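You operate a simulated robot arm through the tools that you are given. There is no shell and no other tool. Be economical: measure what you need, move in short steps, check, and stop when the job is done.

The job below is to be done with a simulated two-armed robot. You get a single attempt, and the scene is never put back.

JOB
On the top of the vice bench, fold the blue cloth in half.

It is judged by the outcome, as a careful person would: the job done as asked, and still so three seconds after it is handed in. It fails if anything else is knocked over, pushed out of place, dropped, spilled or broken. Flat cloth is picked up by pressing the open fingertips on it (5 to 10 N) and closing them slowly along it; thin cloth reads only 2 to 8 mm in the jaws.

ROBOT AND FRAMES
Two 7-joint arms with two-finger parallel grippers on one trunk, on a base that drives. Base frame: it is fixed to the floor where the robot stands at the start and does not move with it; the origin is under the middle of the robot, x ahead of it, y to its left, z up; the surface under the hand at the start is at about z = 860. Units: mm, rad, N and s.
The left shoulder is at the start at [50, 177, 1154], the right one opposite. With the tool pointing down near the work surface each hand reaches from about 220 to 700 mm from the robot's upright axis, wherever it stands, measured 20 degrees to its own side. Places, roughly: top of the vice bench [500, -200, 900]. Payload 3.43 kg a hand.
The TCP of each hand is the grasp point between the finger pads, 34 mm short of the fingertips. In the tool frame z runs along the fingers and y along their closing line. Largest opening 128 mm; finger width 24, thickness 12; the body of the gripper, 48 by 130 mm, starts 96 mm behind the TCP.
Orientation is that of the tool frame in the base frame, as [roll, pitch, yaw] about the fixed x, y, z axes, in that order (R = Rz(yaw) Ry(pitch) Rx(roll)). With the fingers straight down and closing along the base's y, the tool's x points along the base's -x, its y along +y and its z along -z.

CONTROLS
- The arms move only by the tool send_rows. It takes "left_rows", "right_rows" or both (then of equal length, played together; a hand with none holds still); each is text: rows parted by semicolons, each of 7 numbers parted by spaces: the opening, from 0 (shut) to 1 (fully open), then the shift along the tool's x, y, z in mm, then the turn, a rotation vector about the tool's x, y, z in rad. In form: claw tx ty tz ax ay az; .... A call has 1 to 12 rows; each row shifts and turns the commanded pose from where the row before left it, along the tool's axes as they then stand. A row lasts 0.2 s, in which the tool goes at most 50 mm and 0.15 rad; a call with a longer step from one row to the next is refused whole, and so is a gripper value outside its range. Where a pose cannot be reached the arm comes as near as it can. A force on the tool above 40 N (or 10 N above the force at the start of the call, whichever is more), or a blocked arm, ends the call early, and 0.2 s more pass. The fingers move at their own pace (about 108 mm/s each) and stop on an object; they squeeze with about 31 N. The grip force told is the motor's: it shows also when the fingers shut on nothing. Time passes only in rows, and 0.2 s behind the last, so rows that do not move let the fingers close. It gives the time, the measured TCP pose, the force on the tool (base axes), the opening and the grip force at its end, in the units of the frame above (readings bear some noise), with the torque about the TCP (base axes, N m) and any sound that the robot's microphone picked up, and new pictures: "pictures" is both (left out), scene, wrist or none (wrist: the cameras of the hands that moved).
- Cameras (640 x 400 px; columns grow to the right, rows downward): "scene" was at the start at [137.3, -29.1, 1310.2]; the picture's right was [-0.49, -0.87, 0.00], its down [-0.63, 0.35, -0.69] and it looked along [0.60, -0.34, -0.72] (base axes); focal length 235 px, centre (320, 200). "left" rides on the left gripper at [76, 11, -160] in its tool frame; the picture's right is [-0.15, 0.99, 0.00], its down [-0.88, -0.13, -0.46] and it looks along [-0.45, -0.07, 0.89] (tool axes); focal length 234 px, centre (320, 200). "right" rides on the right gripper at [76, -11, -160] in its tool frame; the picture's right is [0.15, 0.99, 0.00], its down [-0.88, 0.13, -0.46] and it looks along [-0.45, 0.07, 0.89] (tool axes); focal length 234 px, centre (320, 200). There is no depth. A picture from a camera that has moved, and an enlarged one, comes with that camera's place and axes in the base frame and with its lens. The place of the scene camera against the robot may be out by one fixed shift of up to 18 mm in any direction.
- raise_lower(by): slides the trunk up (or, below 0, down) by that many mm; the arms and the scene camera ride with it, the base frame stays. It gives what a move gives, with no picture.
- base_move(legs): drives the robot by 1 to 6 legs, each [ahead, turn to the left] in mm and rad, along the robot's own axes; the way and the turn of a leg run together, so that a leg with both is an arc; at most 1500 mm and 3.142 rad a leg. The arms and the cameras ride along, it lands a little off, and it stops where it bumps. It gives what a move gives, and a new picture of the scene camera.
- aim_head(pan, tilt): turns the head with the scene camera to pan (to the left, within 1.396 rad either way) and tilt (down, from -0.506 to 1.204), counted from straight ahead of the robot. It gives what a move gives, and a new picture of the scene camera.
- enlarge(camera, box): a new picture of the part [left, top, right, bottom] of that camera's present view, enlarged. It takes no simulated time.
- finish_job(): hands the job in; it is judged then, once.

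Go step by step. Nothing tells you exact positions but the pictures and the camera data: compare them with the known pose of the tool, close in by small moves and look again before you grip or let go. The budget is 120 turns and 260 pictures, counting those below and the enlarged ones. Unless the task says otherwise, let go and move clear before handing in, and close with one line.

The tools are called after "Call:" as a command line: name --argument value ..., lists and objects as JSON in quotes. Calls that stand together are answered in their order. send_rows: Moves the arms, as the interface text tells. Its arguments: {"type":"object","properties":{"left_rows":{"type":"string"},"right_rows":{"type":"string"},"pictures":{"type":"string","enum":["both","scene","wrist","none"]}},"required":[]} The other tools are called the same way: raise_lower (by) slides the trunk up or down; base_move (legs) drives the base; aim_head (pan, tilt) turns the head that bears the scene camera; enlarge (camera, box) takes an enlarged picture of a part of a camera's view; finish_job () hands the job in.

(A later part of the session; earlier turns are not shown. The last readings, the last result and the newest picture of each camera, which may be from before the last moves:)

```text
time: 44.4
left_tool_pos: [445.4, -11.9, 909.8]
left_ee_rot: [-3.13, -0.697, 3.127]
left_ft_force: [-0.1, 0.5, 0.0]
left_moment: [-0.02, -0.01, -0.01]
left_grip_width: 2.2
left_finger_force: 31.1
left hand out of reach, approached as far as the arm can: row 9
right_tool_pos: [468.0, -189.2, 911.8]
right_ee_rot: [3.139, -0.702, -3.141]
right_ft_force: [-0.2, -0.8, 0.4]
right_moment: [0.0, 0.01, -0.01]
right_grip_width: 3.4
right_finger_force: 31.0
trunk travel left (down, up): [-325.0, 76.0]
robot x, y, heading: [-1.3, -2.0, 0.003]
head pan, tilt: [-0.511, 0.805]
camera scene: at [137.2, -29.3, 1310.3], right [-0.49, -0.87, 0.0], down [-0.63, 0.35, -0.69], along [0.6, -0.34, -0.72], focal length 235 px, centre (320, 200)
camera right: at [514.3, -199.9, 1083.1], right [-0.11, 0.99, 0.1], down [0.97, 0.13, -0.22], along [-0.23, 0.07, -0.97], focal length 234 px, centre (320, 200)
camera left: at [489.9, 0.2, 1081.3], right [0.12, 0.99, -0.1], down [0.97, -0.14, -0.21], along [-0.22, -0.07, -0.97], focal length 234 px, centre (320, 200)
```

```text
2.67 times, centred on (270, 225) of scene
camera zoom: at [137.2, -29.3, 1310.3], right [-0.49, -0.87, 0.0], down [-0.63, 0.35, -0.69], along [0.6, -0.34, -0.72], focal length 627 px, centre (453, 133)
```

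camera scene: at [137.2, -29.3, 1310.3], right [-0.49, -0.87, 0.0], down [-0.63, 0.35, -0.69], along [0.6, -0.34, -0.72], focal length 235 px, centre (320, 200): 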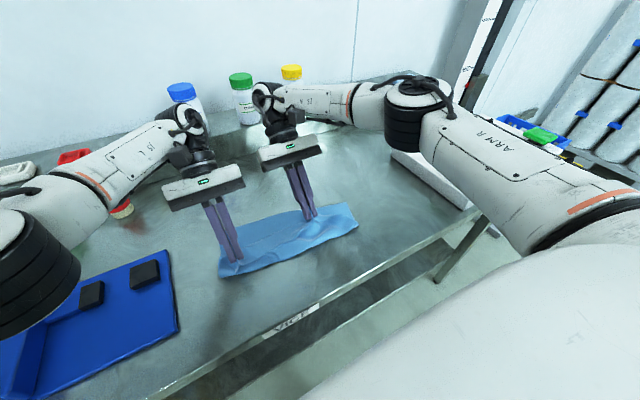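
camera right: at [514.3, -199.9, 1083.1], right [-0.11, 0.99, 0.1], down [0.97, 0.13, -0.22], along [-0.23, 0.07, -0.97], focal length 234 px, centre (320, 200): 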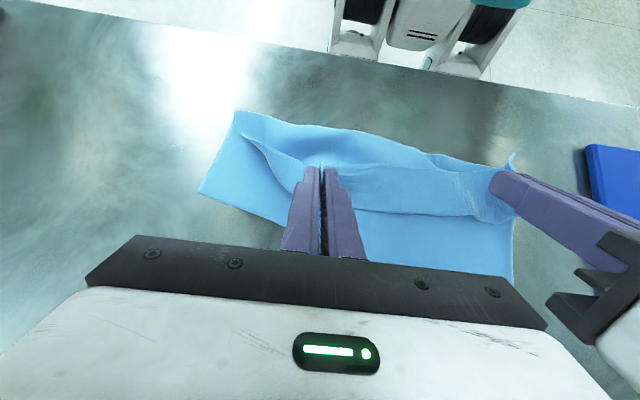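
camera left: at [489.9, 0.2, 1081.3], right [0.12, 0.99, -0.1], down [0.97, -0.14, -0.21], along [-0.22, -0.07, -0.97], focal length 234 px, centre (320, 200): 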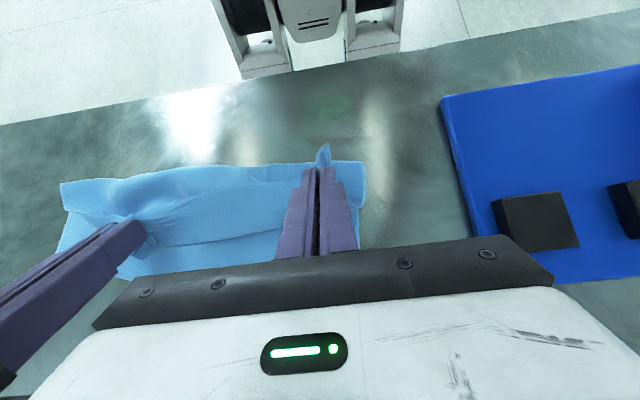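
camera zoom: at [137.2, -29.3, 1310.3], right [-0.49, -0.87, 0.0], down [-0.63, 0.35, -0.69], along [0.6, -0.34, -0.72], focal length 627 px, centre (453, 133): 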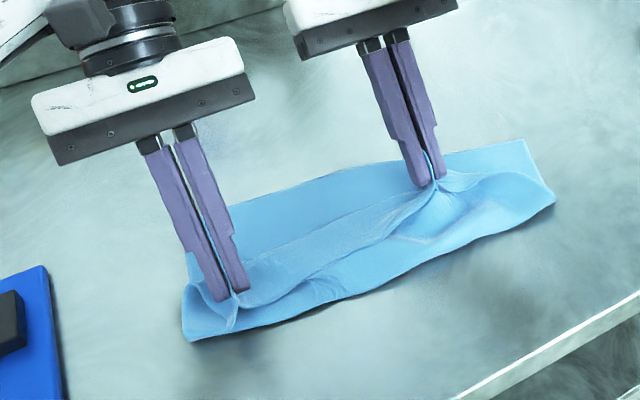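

Tilting works here, but the cloth has turned about 10°: its far-right corner is at about (465, −297) and its far-left at about (524, 15). I'll untilt, go back, and pull the left side farther to square it.

Call:
send_rows --left_rows "0 15.8 0 -6.3 0 -0.117 0;0 15 0 -8.1 0 -0.117 0;0 13.9 0 -9.8 0 -0.117 0;0 12.6 0 -11.4 0 -0.117 0;0 11.3 0 -12.8 0 -0.117 0;0 9.7 0 -14 0 -0.112 0;0 30 0 0 0 0 0;0 30 0 0 0 0 0;0 30 0 15 0 0 0;0 30 0 20 0 0 0;0 12 0 15 0 0 0;0 0 0 0 0 0 0" --right_rows "0 15.8 0 -6.3 0 -0.117 0;0 15 0 -8.1 0 -0.117 0;0 13.9 0 -9.8 0 -0.117 0;0 12.6 0 -11.4 0 -0.117 0;0 11.3 0 -12.8 0 -0.117 0;0 9.7 0 -14 0 -0.117 0;0 22 -2 0 0 0 0;0 22 -2 0 0 0 0;0 22 -2 15 0 0 0;0 22 -2 20 0 0 0;0 12 -2 15 0 0 0;0 0 0 0 0 0 0" --pictures "both"

Call:
enlarge --camera "scene" --box '[190, 170, 390, 330]'

```text
time: 47.0
left_tool_pos: [264.4, -12.1, 949.9]
left_ee_rot: [-3.131, 0.002, 3.137]
left_ft_force: [0.9, -4.2, 0.2]
left_moment: [-0.2, -0.06, 0.01]
left_grip_width: 2.3
left_finger_force: 31.3
right_tool_pos: [321.2, -200.2, 950.2]
right_ee_rot: [3.14, 0.002, -3.141]
right_ft_force: [-1.4, 4.5, -0.4]
right_moment: [0.13, 0.04, 0.05]
right_grip_width: 3.4
right_finger_force: 30.7
trunk travel left (down, up): [-325.0, 76.0]
robot x, y, heading: [2.0, -0.3, -0.002]
head pan, tilt: [-0.511, 0.805]
camera scene: at [137.3, -29.1, 1310.2], right [-0.49, -0.87, 0.0], down [-0.63, 0.35, -0.69], along [0.6, -0.34, -0.72], focal length 235 px, centre (320, 200)
camera right: at [245.0, -211.0, 1110.6], right [-0.15, 0.99, 0.0], down [0.88, 0.13, 0.46], along [0.45, 0.07, -0.89], focal length 234 px, centre (320, 200)
camera left: at [188.6, 1.7, 1109.5], right [0.15, 0.99, -0.01], down [0.88, -0.13, 0.46], along [0.45, -0.08, -0.89], focal length 234 px, centre (320, 200)
```

scene: 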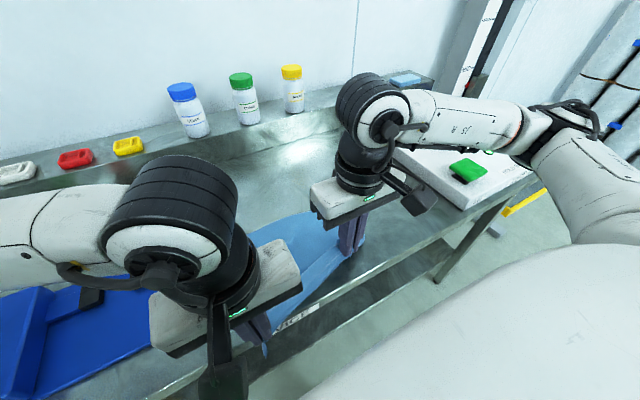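
right: 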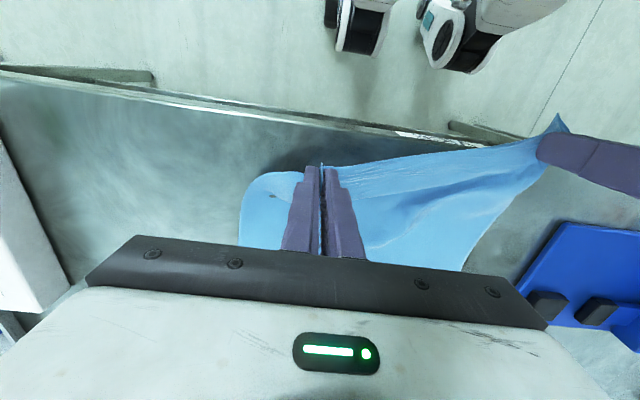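
left: 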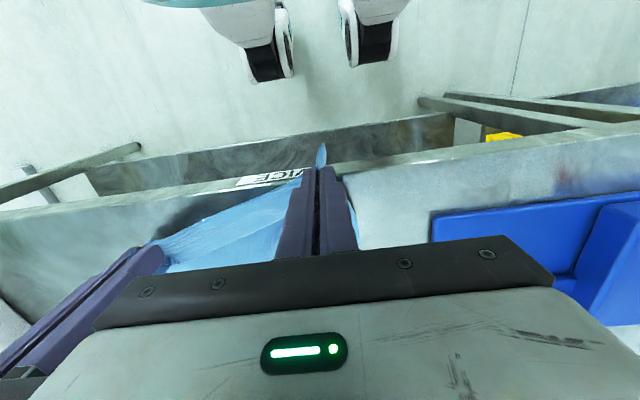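

```text
2.50 times, centred on (290, 250) of scene
camera zoom: at [137.3, -29.1, 1310.2], right [-0.49, -0.87, 0.0], down [-0.63, 0.35, -0.69], along [0.6, -0.34, -0.72], focal length 588 px, centre (395, 75)
```

zoom: 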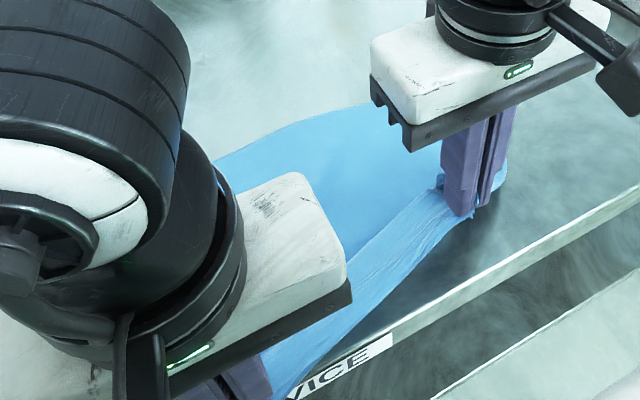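

Call:
send_rows --left_rows "0 -28 0 -15 0 0 0;0 -28 0 -15 0 0 0;0 -28 0 -10 0 0 0;0 -26 0 -10 0 0 0;0 0 0 0 0 0 0" --right_rows "0 -11 1 -15 0 0 0;0 -11 1 -15 0 0 0;0 -11 1 -10 0 0 0;0 -11 1 -10 0 0 0;0 0 0 0 0 0 0" --pictures "both"

```text
time: 48.2
left_tool_pos: [375.2, -10.7, 998.7]
left_ee_rot: [-3.133, 0.002, 3.137]
left_ft_force: [-0.5, 0.2, -0.3]
left_moment: [-0.01, -0.01, -0.03]
left_grip_width: 2.2
left_finger_force: 30.5
right_tool_pos: [363.7, -197.1, 1000.6]
right_ee_rot: [3.141, 0.0, 3.141]
right_ft_force: [-0.1, 0.5, 0.5]
right_moment: [0.02, 0.0, 0.0]
right_grip_width: 3.6
right_finger_force: 31.1
trunk travel left (down, up): [-325.0, 76.0]
robot x, y, heading: [0.8, -0.7, -0.005]
head pan, tilt: [-0.511, 0.805]
camera scene: at [137.1, -29.1, 1310.2], right [-0.49, -0.87, 0.0], down [-0.63, 0.35, -0.69], along [0.6, -0.34, -0.72], focal length 235 px, centre (320, 200)
camera right: at [288.9, -206.3, 1161.1], right [-0.15, 0.99, 0.0], down [0.88, 0.13, 0.46], along [0.45, 0.07, -0.89], focal length 234 px, centre (320, 200)
camera left: at [298.8, 1.8, 1159.5], right [0.15, 0.99, -0.01], down [0.88, -0.13, 0.46], along [0.45, -0.08, -0.89], focal length 234 px, centre (320, 200)
```

scene: 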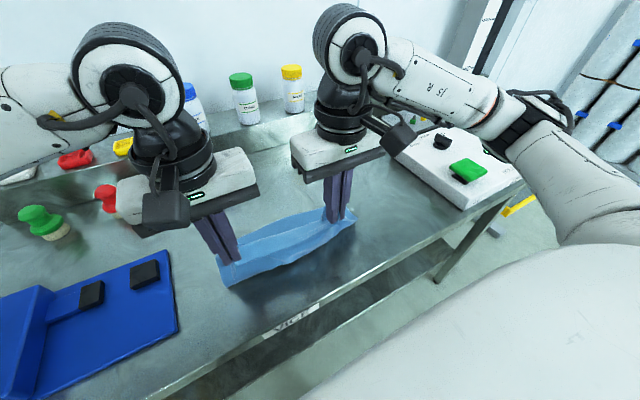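
right: 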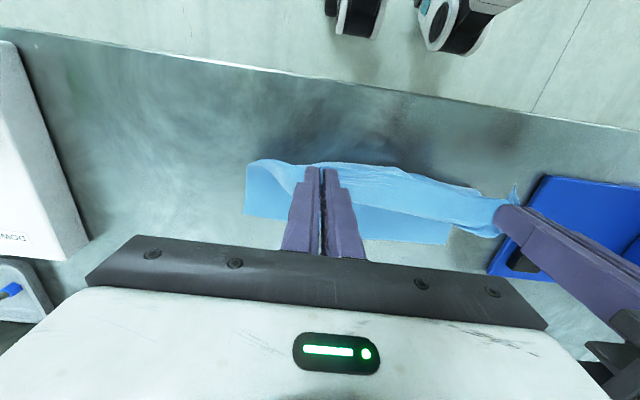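
left: 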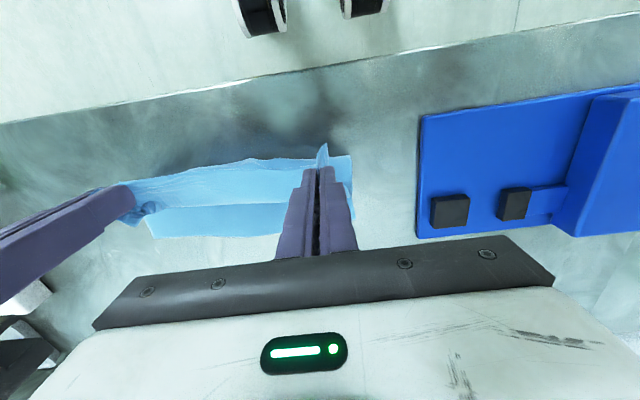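

The cloth is square now, with the far edge at x 477–487, so the fold line should be at x ≈ 350. I'll return to a lower apex above that line and roll forward with a progressive tilt.

Call:
send_rows --left_rows "0 12 0 12 0 0 0;0 11 0 12 0 0 0;0 0 0 0 0 0 0;0 -20 0 -3 0 0.125 0;0 -20.2 0 0.5 0 0.125 0;0 -19.9 0 5.3 0 0.125 0;0 -20.4 0 8.1 0 0.125 0;0 -21.8 0 8.6 0 0.125 0;0 -22.6 0 10.8 0 0.125 0;0 0 0 0 0 0 0" --right_rows "0 10 0 13 0 0 0;0 9 0 13 0 0 0;0 0 0 0 0 0 0;0 -20 0 -3 0 0.125 0;0 -20.2 0 0.5 0 0.125 0;0 -19.9 0 5.3 0 0.125 0;0 -20.4 0 8.1 0 0.125 0;0 -21.8 0 8.6 0 0.125 0;0 -22.6 0 10.8 0 0.125 0;0 0 0 0 0 0 0" --pictures "both"

Call:
enlarge --camera "scene" --box '[180, 170, 380, 320]'

```text
time: 50.4
left_tool_pos: [427.3, -17.6, 903.5]
left_ee_rot: [-3.128, -0.747, 3.126]
left_ft_force: [0.9, 0.4, 4.6]
left_moment: [0.02, 0.04, -0.03]
left_grip_width: 2.5
left_finger_force: 31.1
left hand out of reach, approached as far as the arm can: row 9
right_tool_pos: [447.7, -195.2, 911.1]
right_ee_rot: [3.139, -0.749, -3.141]
right_ft_force: [-0.6, 0.0, -0.5]
right_moment: [0.02, 0.02, -0.02]
right_grip_width: 3.1
right_finger_force: 31.3
trunk travel left (down, up): [-325.0, 76.0]
robot x, y, heading: [-0.4, 1.2, 0.006]
head pan, tilt: [-0.511, 0.805]
camera scene: at [137.0, -29.4, 1310.4], right [-0.49, -0.87, 0.0], down [-0.63, 0.35, -0.69], along [0.6, -0.34, -0.72], focal length 235 px, centre (320, 200)
camera right: at [500.5, -206.2, 1079.4], right [-0.11, 0.99, 0.1], down [0.96, 0.13, -0.27], along [-0.28, 0.07, -0.96], focal length 234 px, centre (320, 200)
camera left: at [480.0, -4.8, 1073.2], right [0.11, 0.99, -0.11], down [0.95, -0.14, -0.26], along [-0.28, -0.07, -0.96], focal length 234 px, centre (320, 200)
```

scene: 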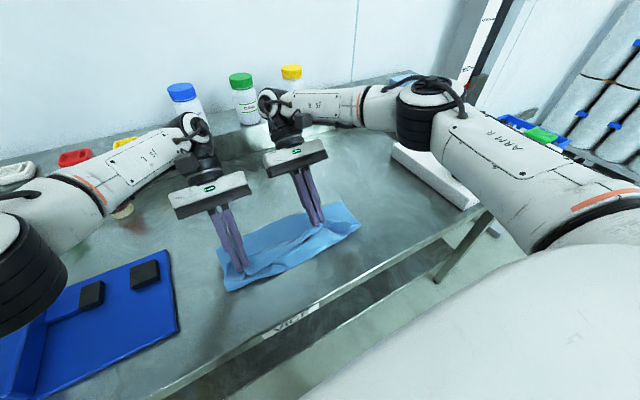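
right: 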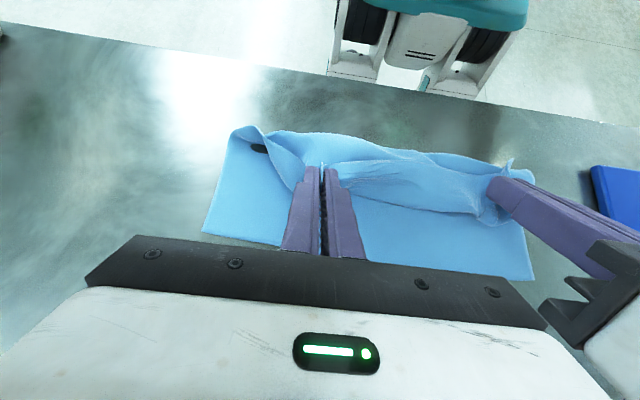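
left: 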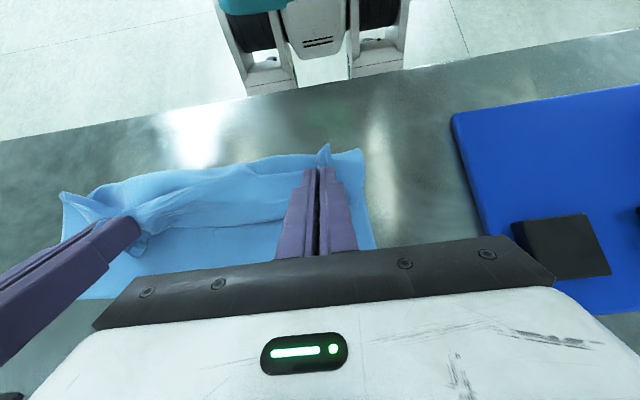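

```text
2.67 times, centred on (280, 245) of scene
camera zoom: at [137.0, -29.4, 1310.4], right [-0.49, -0.87, 0.0], down [-0.63, 0.35, -0.69], along [0.6, -0.34, -0.72], focal length 627 px, centre (427, 80)
```

zoom: 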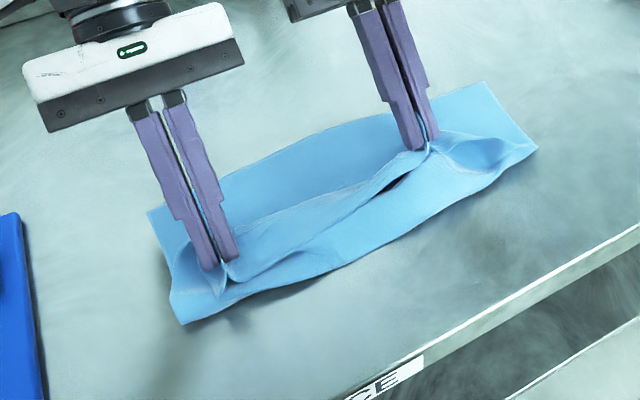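

The far edge is still square and the bend sits near x 430, about 45 mm short of it, so turning the strip over should bring the edges together. I'll let go here and rise straight up, then look.

Call:
send_rows --left_rows "0.25 0 0 0 0 0 0;0.35 0 0 0 0 0 0;0.35 0 0 0 0 0 0;0.35 20 0 -22 0 0 0;0.35 20 0 -22 0 0 0;0.35 20 0 -22 0 -0.12 0;0.35 8 0 -12 0 -0.12 0;0.35 0 0 0 0 -0.12 0;0.35 0 0 0 0 -0.12 0;0.35 0 0 0 0 -0.12 0;0.35 0 0 0 0 -0.12 0;0.35 0 0 0 0 0 0" --right_rows "0.25 0 0 0 0 0 0;0.35 0 0 0 0 0 0;0.35 0 0 0 0 0 0;0.35 20 0 -22 0 0 0;0.35 20 0 -22 0 0 0;0.35 20 0 -22 0 -0.12 0;0.35 8 0 -12 0 -0.12 0;0.35 0 0 0 0 -0.12 0;0.35 0 0 0 0 -0.12 0;0.35 0 0 0 0 -0.12 0;0.35 0 0 0 0 -0.12 0;0.35 0 0 0 0 0 0" --pictures "both"

Call:
enlarge --camera "scene" --box '[180, 170, 380, 320]'

```text
time: 53.0
left_tool_pos: [427.7, -17.5, 1005.8]
left_ee_rot: [-3.131, -0.027, 3.136]
left_ft_force: [0.1, 0.9, -0.5]
left_moment: [-0.01, -0.01, 0.06]
left_grip_width: 44.9
left_finger_force: 0.0
right_tool_pos: [448.1, -195.6, 1014.3]
right_ee_rot: [-3.141, -0.028, -3.142]
right_ft_force: [-0.4, -0.6, 0.2]
right_moment: [-0.02, 0.0, -0.02]
right_grip_width: 45.1
right_finger_force: 0.0
trunk travel left (down, up): [-325.0, 76.0]
robot x, y, heading: [1.8, -2.7, 0.002]
head pan, tilt: [-0.511, 0.805]
camera scene: at [137.4, -29.1, 1310.2], right [-0.49, -0.87, 0.0], down [-0.63, 0.35, -0.69], along [0.6, -0.34, -0.72], focal length 235 px, centre (320, 200)
camera right: at [377.8, -205.9, 1176.4], right [-0.14, 0.99, 0.0], down [0.89, 0.13, 0.43], along [0.43, 0.07, -0.9], focal length 234 px, centre (320, 200)
camera left: at [356.2, -4.1, 1169.1], right [0.15, 0.99, -0.01], down [0.89, -0.13, 0.43], along [0.43, -0.08, -0.9], focal length 234 px, centre (320, 200)
```

scene: 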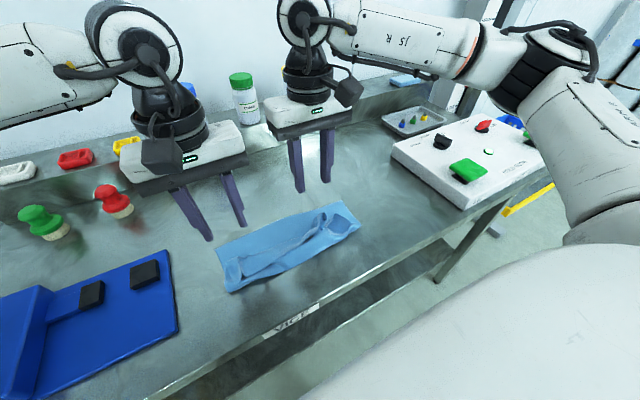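
right: 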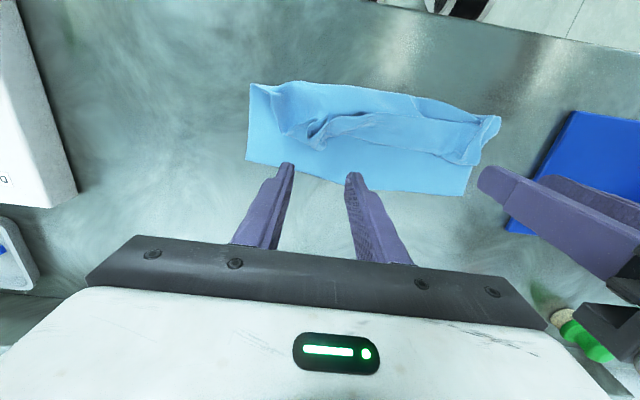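
left: 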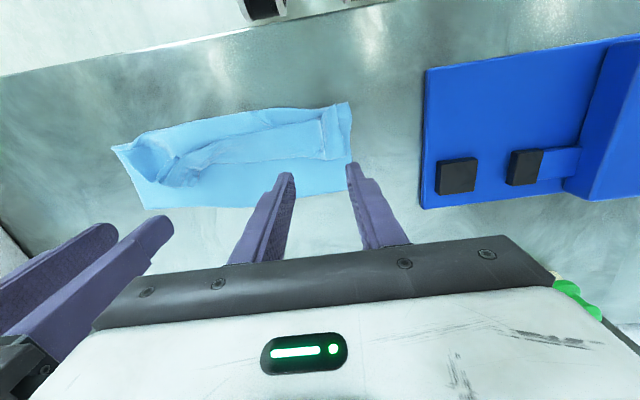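

```text
2.67 times, centred on (280, 245) of scene
camera zoom: at [137.4, -29.1, 1310.2], right [-0.49, -0.87, 0.0], down [-0.63, 0.35, -0.69], along [0.6, -0.34, -0.72], focal length 627 px, centre (427, 80)
```

zoom: 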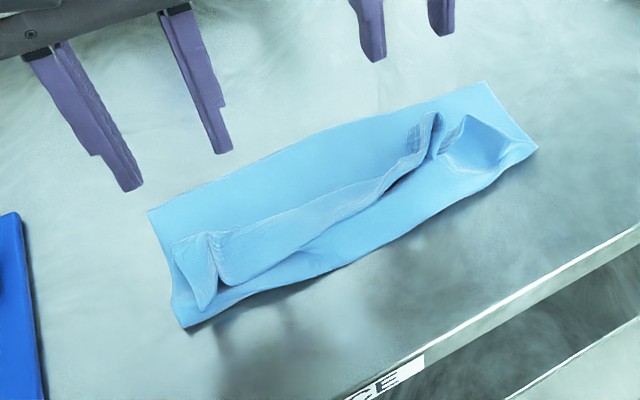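

Call:
enlarge --camera "right" --box '[230, 60, 520, 205]'

Call:
enlarge --camera "left" --box '[95, 80, 375, 225]'

```text
2.21 times, centred on (375, 132) of right
camera zoom: at [377.8, -205.9, 1176.4], right [-0.14, 0.99, 0.0], down [0.89, 0.13, 0.43], along [0.43, 0.07, -0.9], focal length 517 px, centre (199, 349)
```

zoom: 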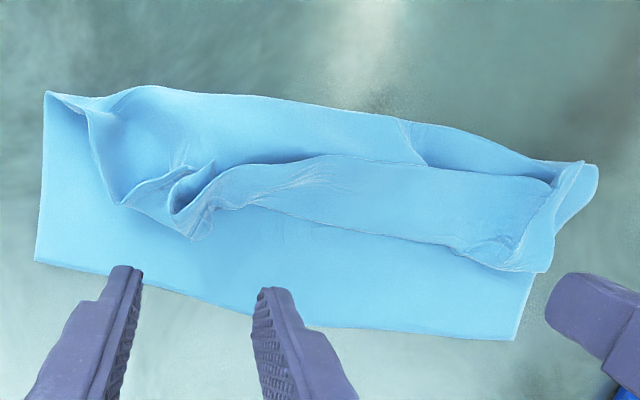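

```text
2.29 times, centred on (235, 152) of left
camera zoom: at [356.2, -4.1, 1169.1], right [0.15, 0.99, -0.01], down [0.89, -0.13, 0.43], along [0.43, -0.08, -0.9], focal length 535 px, centre (514, 309)
```

zoom: 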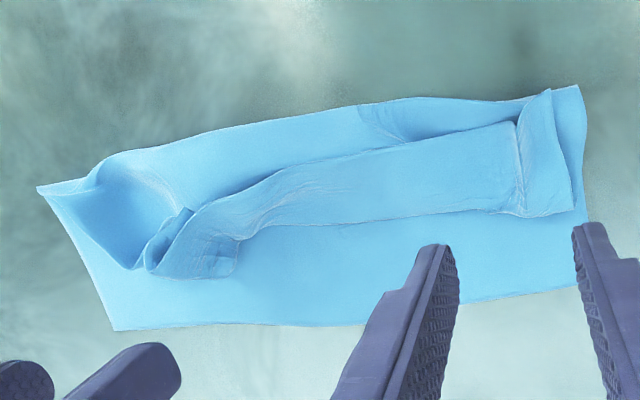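

The strip stands with a pleat ridge at each end, left around (390, −15) and right around (405, −190), and its free edge is at x ≈ 390. My earlier pinch was about 45 mm in from the edge, which is why it doubled back. I'll re-grip right at the free edge, starting with both hands just above the ridges.

Call:
send_rows --left_rows "0.3 19 1 38 0 -0.027 0;0.3 19 1 38 0 0 0;0.3 0 0 0 0 0 0" --right_rows "0.3 19 2 40 0 -0.027 0;0.3 19 2 42 0 0 0;0.3 0 0 0 0 0 0" --pictures "wrist"

```text
time: 53.8
left_tool_pos: [386.6, -15.6, 931.7]
left_ee_rot: [-3.134, 0.0, 3.138]
left_ft_force: [0.5, -0.2, -0.8]
left_moment: [0.05, -0.01, 0.01]
left_grip_width: 38.5
left_finger_force: 0.1
right_tool_pos: [408.2, -191.8, 936.0]
right_ee_rot: [3.139, -0.002, 3.14]
right_ft_force: [0.3, 0.7, 0.0]
right_moment: [-0.02, 0.01, 0.02]
right_grip_width: 38.2
right_finger_force: 0.0
trunk travel left (down, up): [-325.0, 76.0]
robot x, y, heading: [2.1, -0.0, 0.001]
head pan, tilt: [-0.511, 0.805]
camera right: at [332.3, -201.2, 1096.0], right [-0.15, 0.99, 0.0], down [0.88, 0.13, 0.45], along [0.45, 0.07, -0.89], focal length 234 px, centre (320, 200)
camera left: at [310.6, -2.0, 1091.2], right [0.15, 0.99, -0.01], down [0.88, -0.13, 0.46], along [0.45, -0.08, -0.89], focal length 234 px, centre (320, 200)
```

right: 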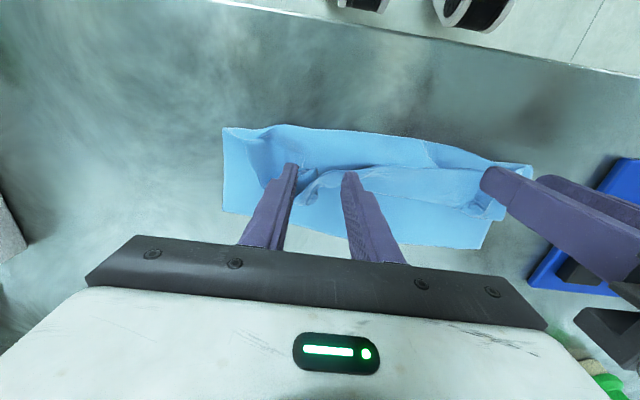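
left: 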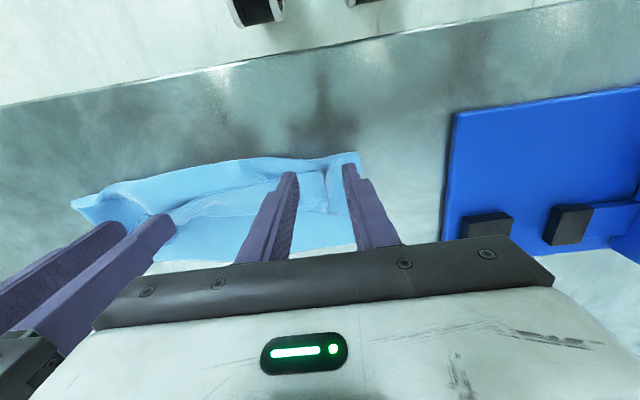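

Call:
enlarge --camera "right" --box '[250, 120, 410, 220]'

Call:
enlarge --camera "left" --box '[240, 130, 400, 230]'

```text
4.00 times, centred on (330, 170) of right
camera zoom: at [332.3, -201.2, 1096.0], right [-0.15, 0.99, 0.0], down [0.88, 0.13, 0.45], along [0.45, 0.07, -0.89], focal length 937 px, centre (280, 320)
```

zoom: 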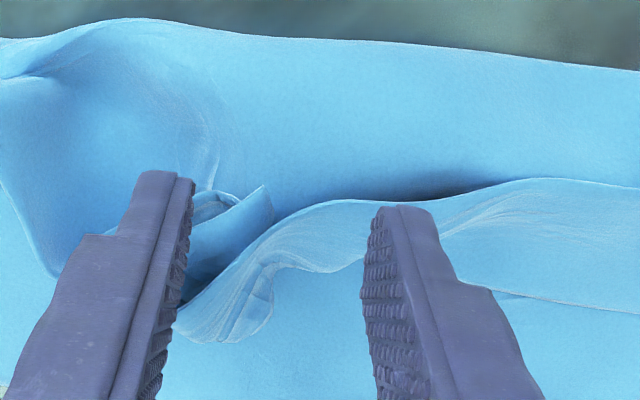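

```text
4.00 times, centred on (320, 180) of left
camera zoom: at [310.6, -2.0, 1091.2], right [0.15, 0.99, -0.01], down [0.88, -0.13, 0.46], along [0.45, -0.08, -0.89], focal length 937 px, centre (320, 280)
```

zoom: 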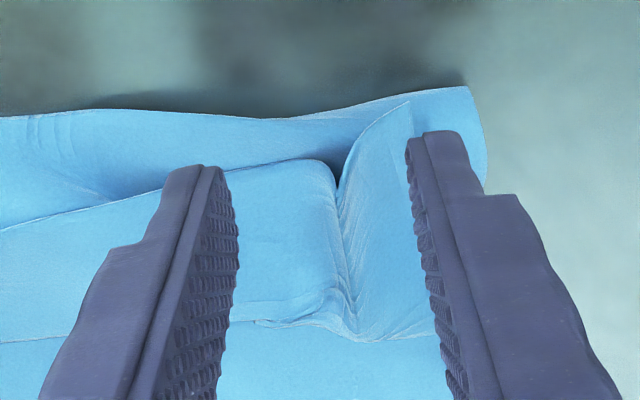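

The fingers straddle both ridges. I'll lower them about 15 mm and close gently.

Call:
send_rows --left_rows "0.3 -2 0 8 0 0 0;0.3 -2 0 7 0 0 0;0.24 0 0 0 0 0 0;0.19 0 0 0 0 0 0;0.14 0 0 0 0 0 0;0.09 0 0 0 0 0 0;0.04 0 0 0 0 0 0;0 0 0 0 0 0 0;0 0 0 0 0 0 0" --right_rows "0.3 -1 -6 10 0 0 0;0.3 0 0 9 0 0 0;0.24 0 0 0 0 0 0;0.19 0 0 0 0 0 0;0.14 0 0 0 0 0 0;0.09 0 0 0 0 0 0;0.04 0 0 0 0 0 0;0 0 0 0 0 0 0;0 0 0 0 0 0 0" --pictures "wrist"

Call:
enlarge --camera "right" --box '[210, 110, 530, 260]'

Call:
enlarge --camera "left" --box '[240, 130, 400, 230]'

```text
time: 55.8
left_tool_pos: [392.9, -15.3, 916.5]
left_ee_rot: [-3.132, 0.0, 3.136]
left_ft_force: [0.6, -4.5, -0.5]
left_moment: [-0.19, -0.02, 0.0]
left_grip_width: 2.3
left_finger_force: 30.4
right_tool_pos: [409.0, -197.6, 915.3]
right_ee_rot: [3.139, -0.001, 3.14]
right_ft_force: [-0.4, 5.1, 0.3]
right_moment: [0.21, 0.01, 0.02]
right_grip_width: 2.9
right_finger_force: 31.0
trunk travel left (down, up): [-325.0, 76.0]
robot x, y, heading: [-0.6, 0.1, 0.005]
head pan, tilt: [-0.511, 0.805]
camera right: at [333.7, -207.9, 1075.5], right [-0.15, 0.99, 0.0], down [0.88, 0.13, 0.45], along [0.45, 0.07, -0.89], focal length 234 px, centre (320, 200)
camera left: at [316.0, -2.4, 1076.7], right [0.15, 0.99, -0.01], down [0.88, -0.13, 0.46], along [0.45, -0.08, -0.89], focal length 234 px, centre (320, 200)
```

right: 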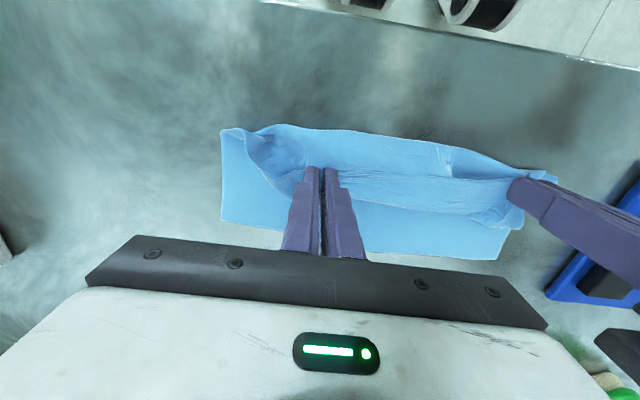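
left: 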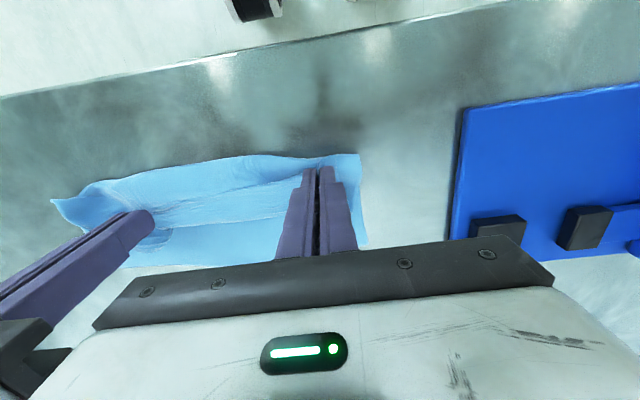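

```text
2.00 times, centred on (370, 185) of right
camera zoom: at [333.7, -207.9, 1075.5], right [-0.15, 0.99, 0.0], down [0.88, 0.13, 0.45], along [0.45, 0.07, -0.89], focal length 468 px, centre (220, 230)
```

zoom: 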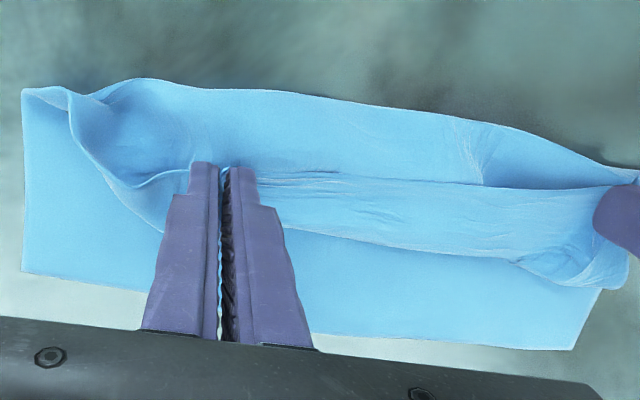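

```text
4.00 times, centred on (320, 180) of left
camera zoom: at [316.0, -2.4, 1076.7], right [0.15, 0.99, -0.01], down [0.88, -0.13, 0.46], along [0.45, -0.08, -0.89], focal length 937 px, centre (320, 280)
```

zoom: 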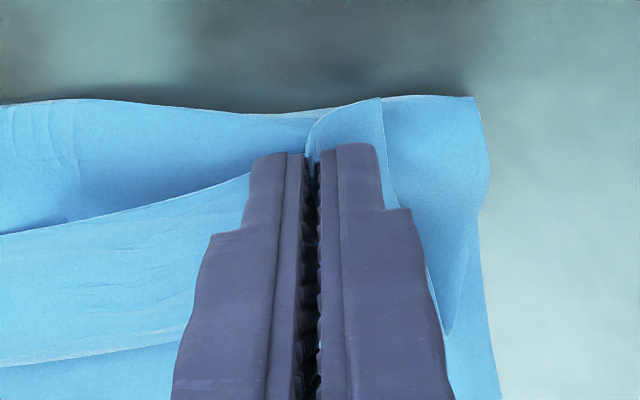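

Both hands now hold the strip right at its free edge. I'll lift and carry it forward so the strip rolls over.

Call:
send_rows --left_rows "0 0 -2 -25 0 0 0;0 -10 -1 -25 0 0 0;0 -22 0 -8 0 0 0;0 -22 0 0 0 0 0;0 -15 0 8 0 0 0;0 -10 0 12 0 0 0;0 0 0 0 0 0 0" --right_rows "0 0 2 -25 0 0 0;0 -6 1 -25 0 0 0;0 -14 0 -8 0 0 0;0 -16 0 0 0 0 0;0 -15 0 8 0 0 0;0 -10 0 12 0 0 0;0 0 0 0 0 0 0" --pictures "both"

Call:
enlarge --camera "scene" --box '[180, 150, 380, 300]'

```text
time: 57.4
left_tool_pos: [471.3, -20.8, 953.7]
left_ee_rot: [-3.133, 0.0, 3.137]
left_ft_force: [0.6, -0.2, -0.8]
left_moment: [-0.01, 0.02, 0.03]
left_grip_width: 2.6
left_finger_force: 30.9
right_tool_pos: [471.7, -197.9, 952.1]
right_ee_rot: [-3.141, -0.002, -3.142]
right_ft_force: [0.8, -0.3, 0.6]
right_moment: [0.0, 0.01, 0.06]
right_grip_width: 3.2
right_finger_force: 30.6
trunk travel left (down, up): [-325.0, 76.0]
robot x, y, heading: [0.2, -3.8, -0.003]
head pan, tilt: [-0.511, 0.805]
camera scene: at [137.1, -29.1, 1310.3], right [-0.49, -0.87, 0.0], down [-0.63, 0.35, -0.69], along [0.6, -0.34, -0.72], focal length 235 px, centre (320, 200)
camera right: at [396.7, -207.3, 1111.7], right [-0.15, 0.99, 0.0], down [0.88, 0.13, 0.45], along [0.45, 0.07, -0.89], focal length 234 px, centre (320, 200)
camera left: at [396.1, -6.0, 1113.8], right [0.15, 0.99, -0.01], down [0.88, -0.13, 0.46], along [0.45, -0.08, -0.89], focal length 234 px, centre (320, 200)
```

scene: 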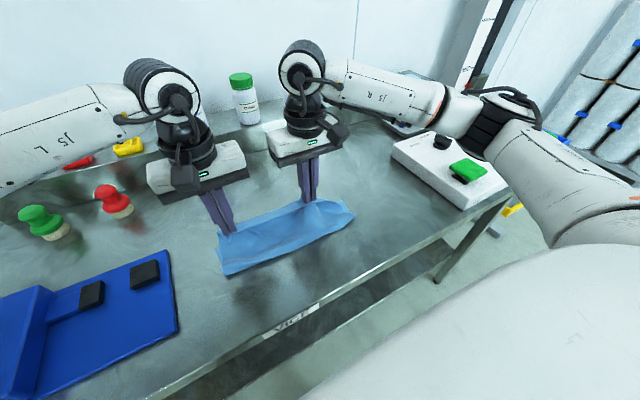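
right: 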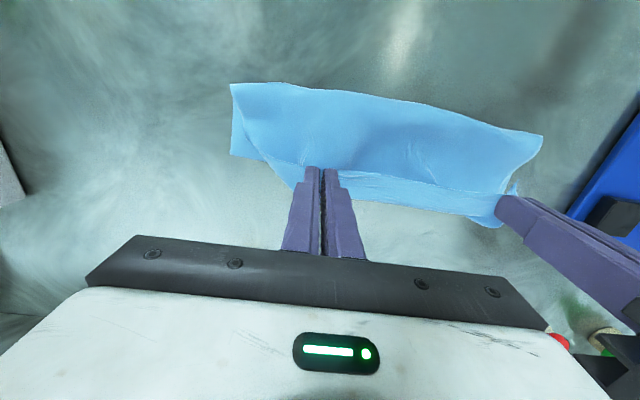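
left: 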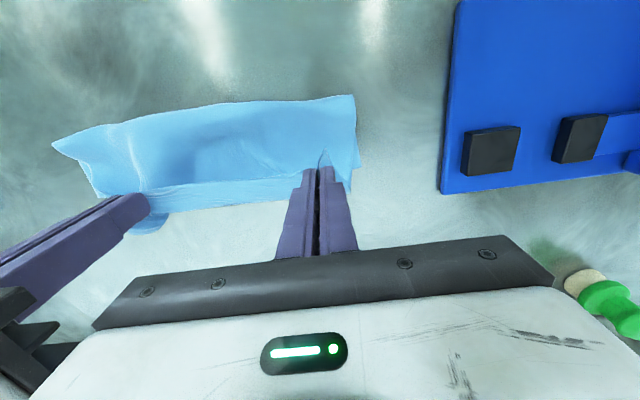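

```text
2.67 times, centred on (280, 225) of scene
camera zoom: at [137.1, -29.1, 1310.3], right [-0.49, -0.87, 0.0], down [-0.63, 0.35, -0.69], along [0.6, -0.34, -0.72], focal length 627 px, centre (427, 133)
```

zoom: 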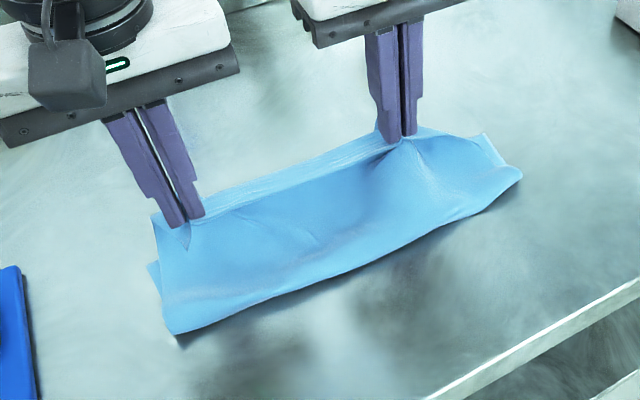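

That worked: the strip now turns over with only a small inset. The fold line sits at x ≈ 412 though, so the lower half is too short. I'll swing the edge back above x 354 to lay more of the lower half down, then forward again on a 120 mm arc.

Call:
send_rows --left_rows "0 29 0 -16 0 0 0;0 29 0 -16 0 0 0;0 29 0 -15 0 0 0;0 29 0 -12 0 0 0;0 0 0 0 0 0 0;0 -31 0 4 0 0 0;0 -28 0 12 0 0 0;0 -21 0 16 0 0 0;0 -17 0 18 0 0 0;0 -10 0 20 0 0 0;0 -7 0 17 0 0 0;0 0 0 0 0 0 0" --right_rows "0 30 0 -16 0 0 0;0 30 0 -16 0 0 0;0 30 0 -15 0 0 0;0 29 0 -12 0 0 0;0 0 0 0 0 0 0;0 -31 0 4 0 0 0;0 -28 0 12 0 0 0;0 -21 0 16 0 0 0;0 -17 0 18 0 0 0;0 -9 0 20 0 0 0;0 -6 0 17 0 0 0;0 0 0 0 0 0 0" --pictures "both"

Call:
enlarge --camera "scene" --box '[180, 160, 380, 310]'

```text
time: 60.0
left_tool_pos: [469.4, -20.1, 927.2]
left_ee_rot: [-3.133, 0.0, 3.136]
left_ft_force: [0.1, 0.7, -0.9]
left_moment: [-0.04, -0.01, -0.05]
left_grip_width: 2.4
left_finger_force: 30.6
right_tool_pos: [464.2, -196.9, 925.4]
right_ee_rot: [3.141, -0.001, -3.141]
right_ft_force: [0.1, -0.8, -0.6]
right_moment: [0.0, 0.0, 0.02]
right_grip_width: 3.2
right_finger_force: 31.0
trunk travel left (down, up): [-325.0, 76.0]
robot x, y, heading: [1.3, 0.8, 0.003]
head pan, tilt: [-0.511, 0.805]
camera scene: at [137.2, -29.1, 1310.2], right [-0.49, -0.87, 0.0], down [-0.63, 0.35, -0.69], along [0.6, -0.34, -0.72], focal length 235 px, centre (320, 200)
camera right: at [389.0, -205.4, 1085.1], right [-0.15, 0.99, 0.0], down [0.88, 0.13, 0.45], along [0.45, 0.07, -0.89], focal length 234 px, centre (320, 200)
camera left: at [393.9, -6.2, 1085.9], right [0.15, 0.99, -0.01], down [0.88, -0.13, 0.46], along [0.45, -0.08, -0.89], focal length 234 px, centre (320, 200)
```

scene: 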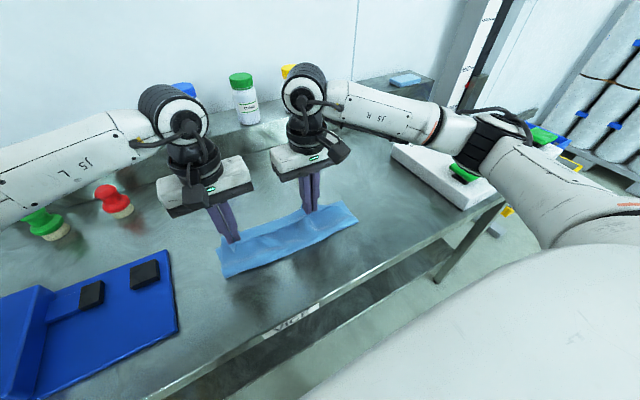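
right: 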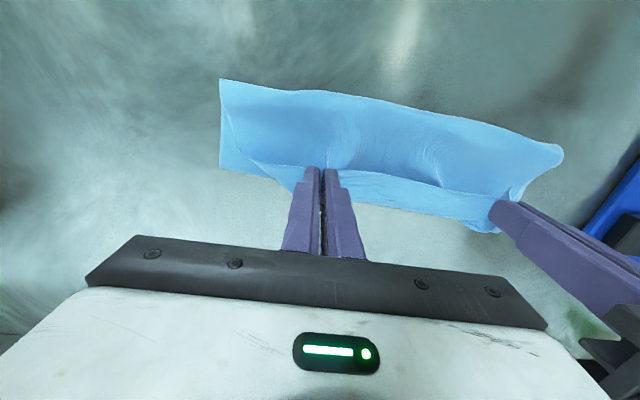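
left: 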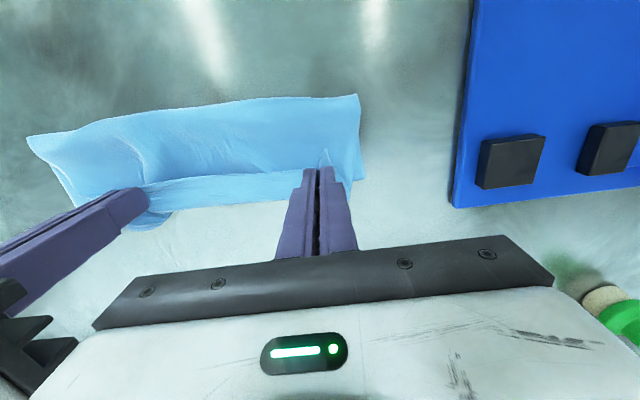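

```text
2.67 times, centred on (280, 235) of scene
camera zoom: at [137.2, -29.1, 1310.2], right [-0.49, -0.87, 0.0], down [-0.63, 0.35, -0.69], along [0.6, -0.34, -0.72], focal length 627 px, centre (427, 107)
```

zoom: 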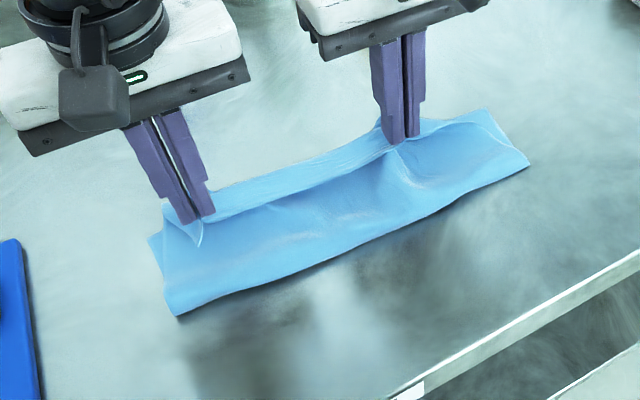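

The lower half is still only about 80 mm deep. I'll swing back to a lower, nearer apex and look there before going forward.

Call:
send_rows --left_rows "0 25 0 -25 0 0 0;0 35 0 -20 0 0 0;0 38 0 -5 0 0 0;0 37 0 5 0 0 0;0 5 0 8 0 0 0;0 0 0 0 0 0 0" --right_rows "0 25 0 -25 0 0 0;0 35 0 -20 0 0 0;0 36 0 -5 0 0 0;0 36 0 5 0 0 0;0 4 0 8 0 0 0;0 0 0 0 0 0 0" --pictures "both"

Call:
enlarge --camera "right" --box '[210, 120, 530, 270]'

Call:
enlarge --camera "scene" --box '[190, 170, 390, 320]'

```text
time: 61.4
left_tool_pos: [330.5, -17.8, 960.3]
left_ee_rot: [-3.132, 0.0, 3.137]
left_ft_force: [0.0, -0.9, 0.0]
left_moment: [-0.04, 0.0, 0.02]
left_grip_width: 2.4
left_finger_force: 31.4
right_tool_pos: [329.3, -194.7, 961.4]
right_ee_rot: [-3.141, -0.001, 3.139]
right_ft_force: [0.6, 0.9, 0.4]
right_moment: [0.0, 0.01, 0.01]
right_grip_width: 3.3
right_finger_force: 30.8
trunk travel left (down, up): [-325.0, 76.0]
robot x, y, heading: [0.9, -2.8, 0.002]
head pan, tilt: [-0.511, 0.805]
camera scene: at [137.2, -29.1, 1310.2], right [-0.49, -0.87, 0.0], down [-0.63, 0.35, -0.69], along [0.6, -0.34, -0.72], focal length 235 px, centre (320, 200)
camera right: at [253.4, -205.3, 1121.5], right [-0.15, 0.99, 0.0], down [0.88, 0.13, 0.45], along [0.45, 0.07, -0.89], focal length 234 px, centre (320, 200)
camera left: at [254.2, -3.8, 1121.6], right [0.15, 0.99, -0.01], down [0.88, -0.13, 0.46], along [0.45, -0.08, -0.89], focal length 234 px, centre (320, 200)
```

scene: 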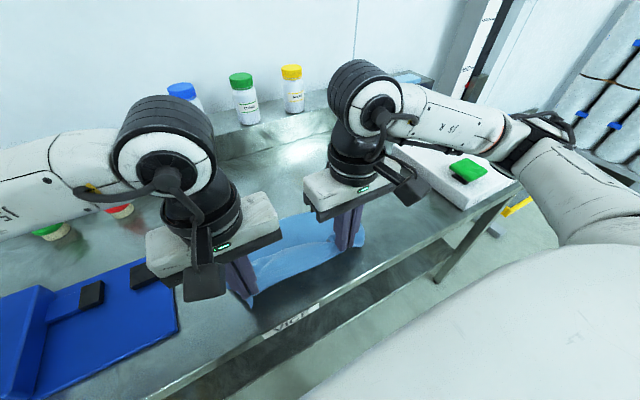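
right: 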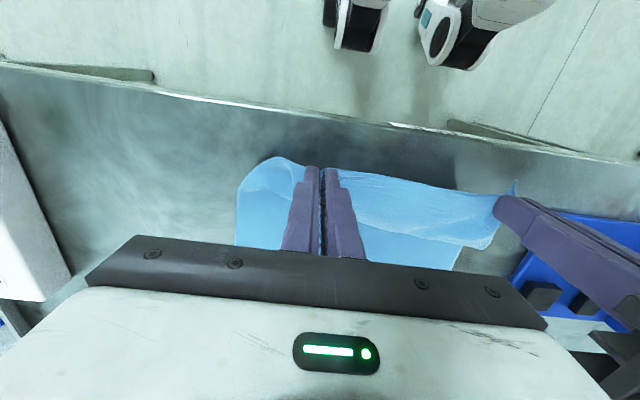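
left: 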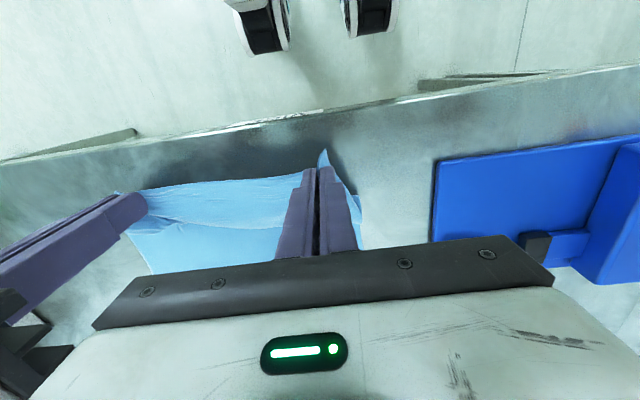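

```text
2.00 times, centred on (370, 195) of right
camera zoom: at [253.4, -205.3, 1121.5], right [-0.15, 0.99, 0.0], down [0.88, 0.13, 0.45], along [0.45, 0.07, -0.89], focal length 468 px, centre (220, 210)
```

zoom: 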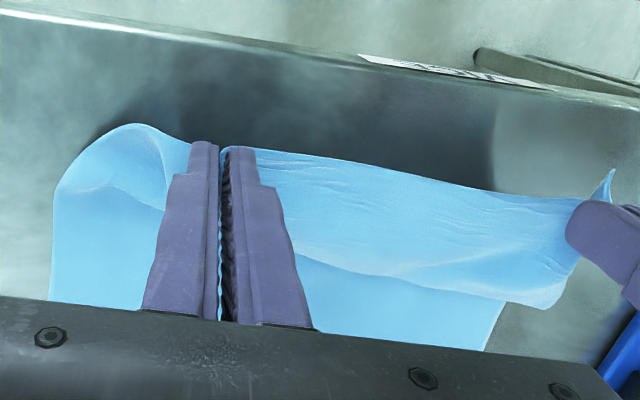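

```text
2.67 times, centred on (290, 245) of scene
camera zoom: at [137.2, -29.1, 1310.2], right [-0.49, -0.87, 0.0], down [-0.63, 0.35, -0.69], along [0.6, -0.34, -0.72], focal length 627 px, centre (400, 80)
```

zoom: 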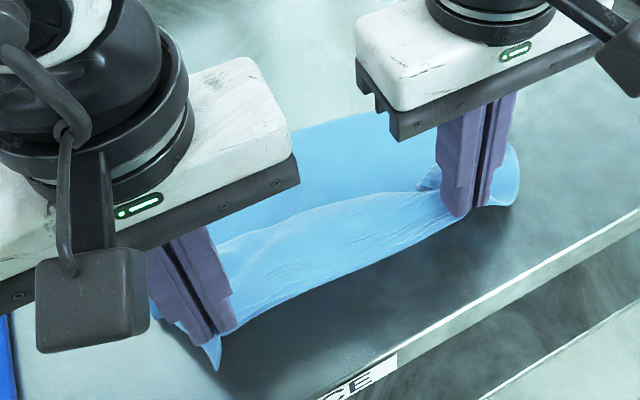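

The cloth humps, so my lengths are uncertain. I'll pull the edge back low until the cloth is straight, to measure it properly.

Call:
send_rows --left_rows "0 20 0 10 0 0 0;0 20 0 10 0 0 0;0 20 0 10 0 0 0;0 10 0 5 0 0 0;0 0 0 0 0 0 0" --right_rows "0 20 0 10 0 0 0;0 20 0 10 0 0 0;0 20 0 10 0 0 0;0 10 0 5 0 0 0;0 0 0 0 0 0 0" --pictures "both"

Call:
enlarge --camera "scene" --box '[190, 170, 390, 320]'

```text
time: 62.6
left_tool_pos: [259.4, -18.5, 929.0]
left_ee_rot: [-3.133, 0.0, 3.136]
left_ft_force: [0.1, -0.1, -0.9]
left_moment: [0.0, 0.02, 0.04]
left_grip_width: 2.3
left_finger_force: 30.6
right_tool_pos: [270.5, -193.1, 927.5]
right_ee_rot: [3.141, -0.001, -3.14]
right_ft_force: [-0.3, -0.5, 0.3]
right_moment: [0.04, 0.0, -0.01]
right_grip_width: 3.1
right_finger_force: 30.8
right hand out of reach, approached as far as the arm can: row 3, 4
trunk travel left (down, up): [-325.0, 76.0]
robot x, y, heading: [0.1, -2.9, 0.004]
head pan, tilt: [-0.511, 0.805]
camera scene: at [137.3, -29.1, 1310.2], right [-0.49, -0.87, 0.0], down [-0.63, 0.35, -0.69], along [0.6, -0.34, -0.72], focal length 235 px, centre (320, 200)
camera right: at [196.4, -202.2, 1087.1], right [-0.15, 0.99, 0.0], down [0.88, 0.13, 0.45], along [0.45, 0.07, -0.89], focal length 234 px, centre (320, 200)
camera left: at [183.9, -4.5, 1088.0], right [0.15, 0.99, -0.01], down [0.88, -0.13, 0.46], along [0.45, -0.08, -0.89], focal length 234 px, centre (320, 200)
```

scene: 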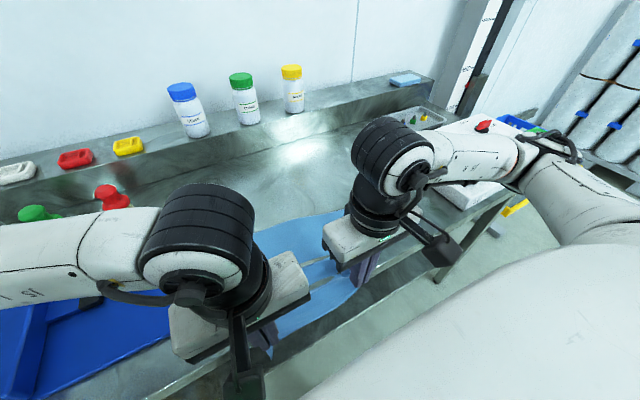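
right: 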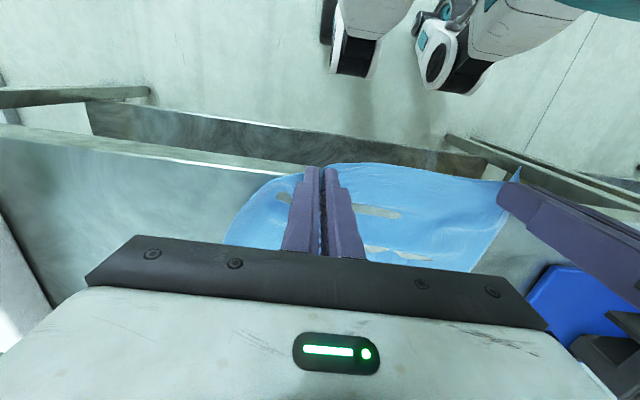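
left: 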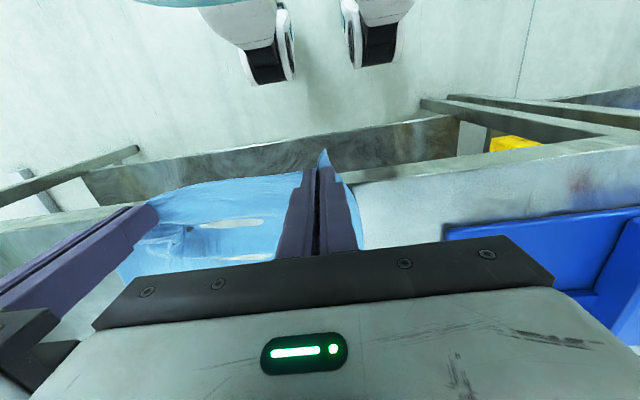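

```text
2.67 times, centred on (290, 245) of scene
camera zoom: at [137.3, -29.1, 1310.2], right [-0.49, -0.87, 0.0], down [-0.63, 0.35, -0.69], along [0.6, -0.34, -0.72], focal length 627 px, centre (400, 80)
```

zoom: 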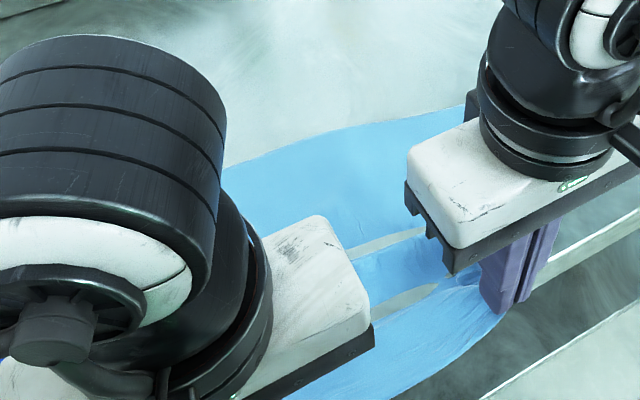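

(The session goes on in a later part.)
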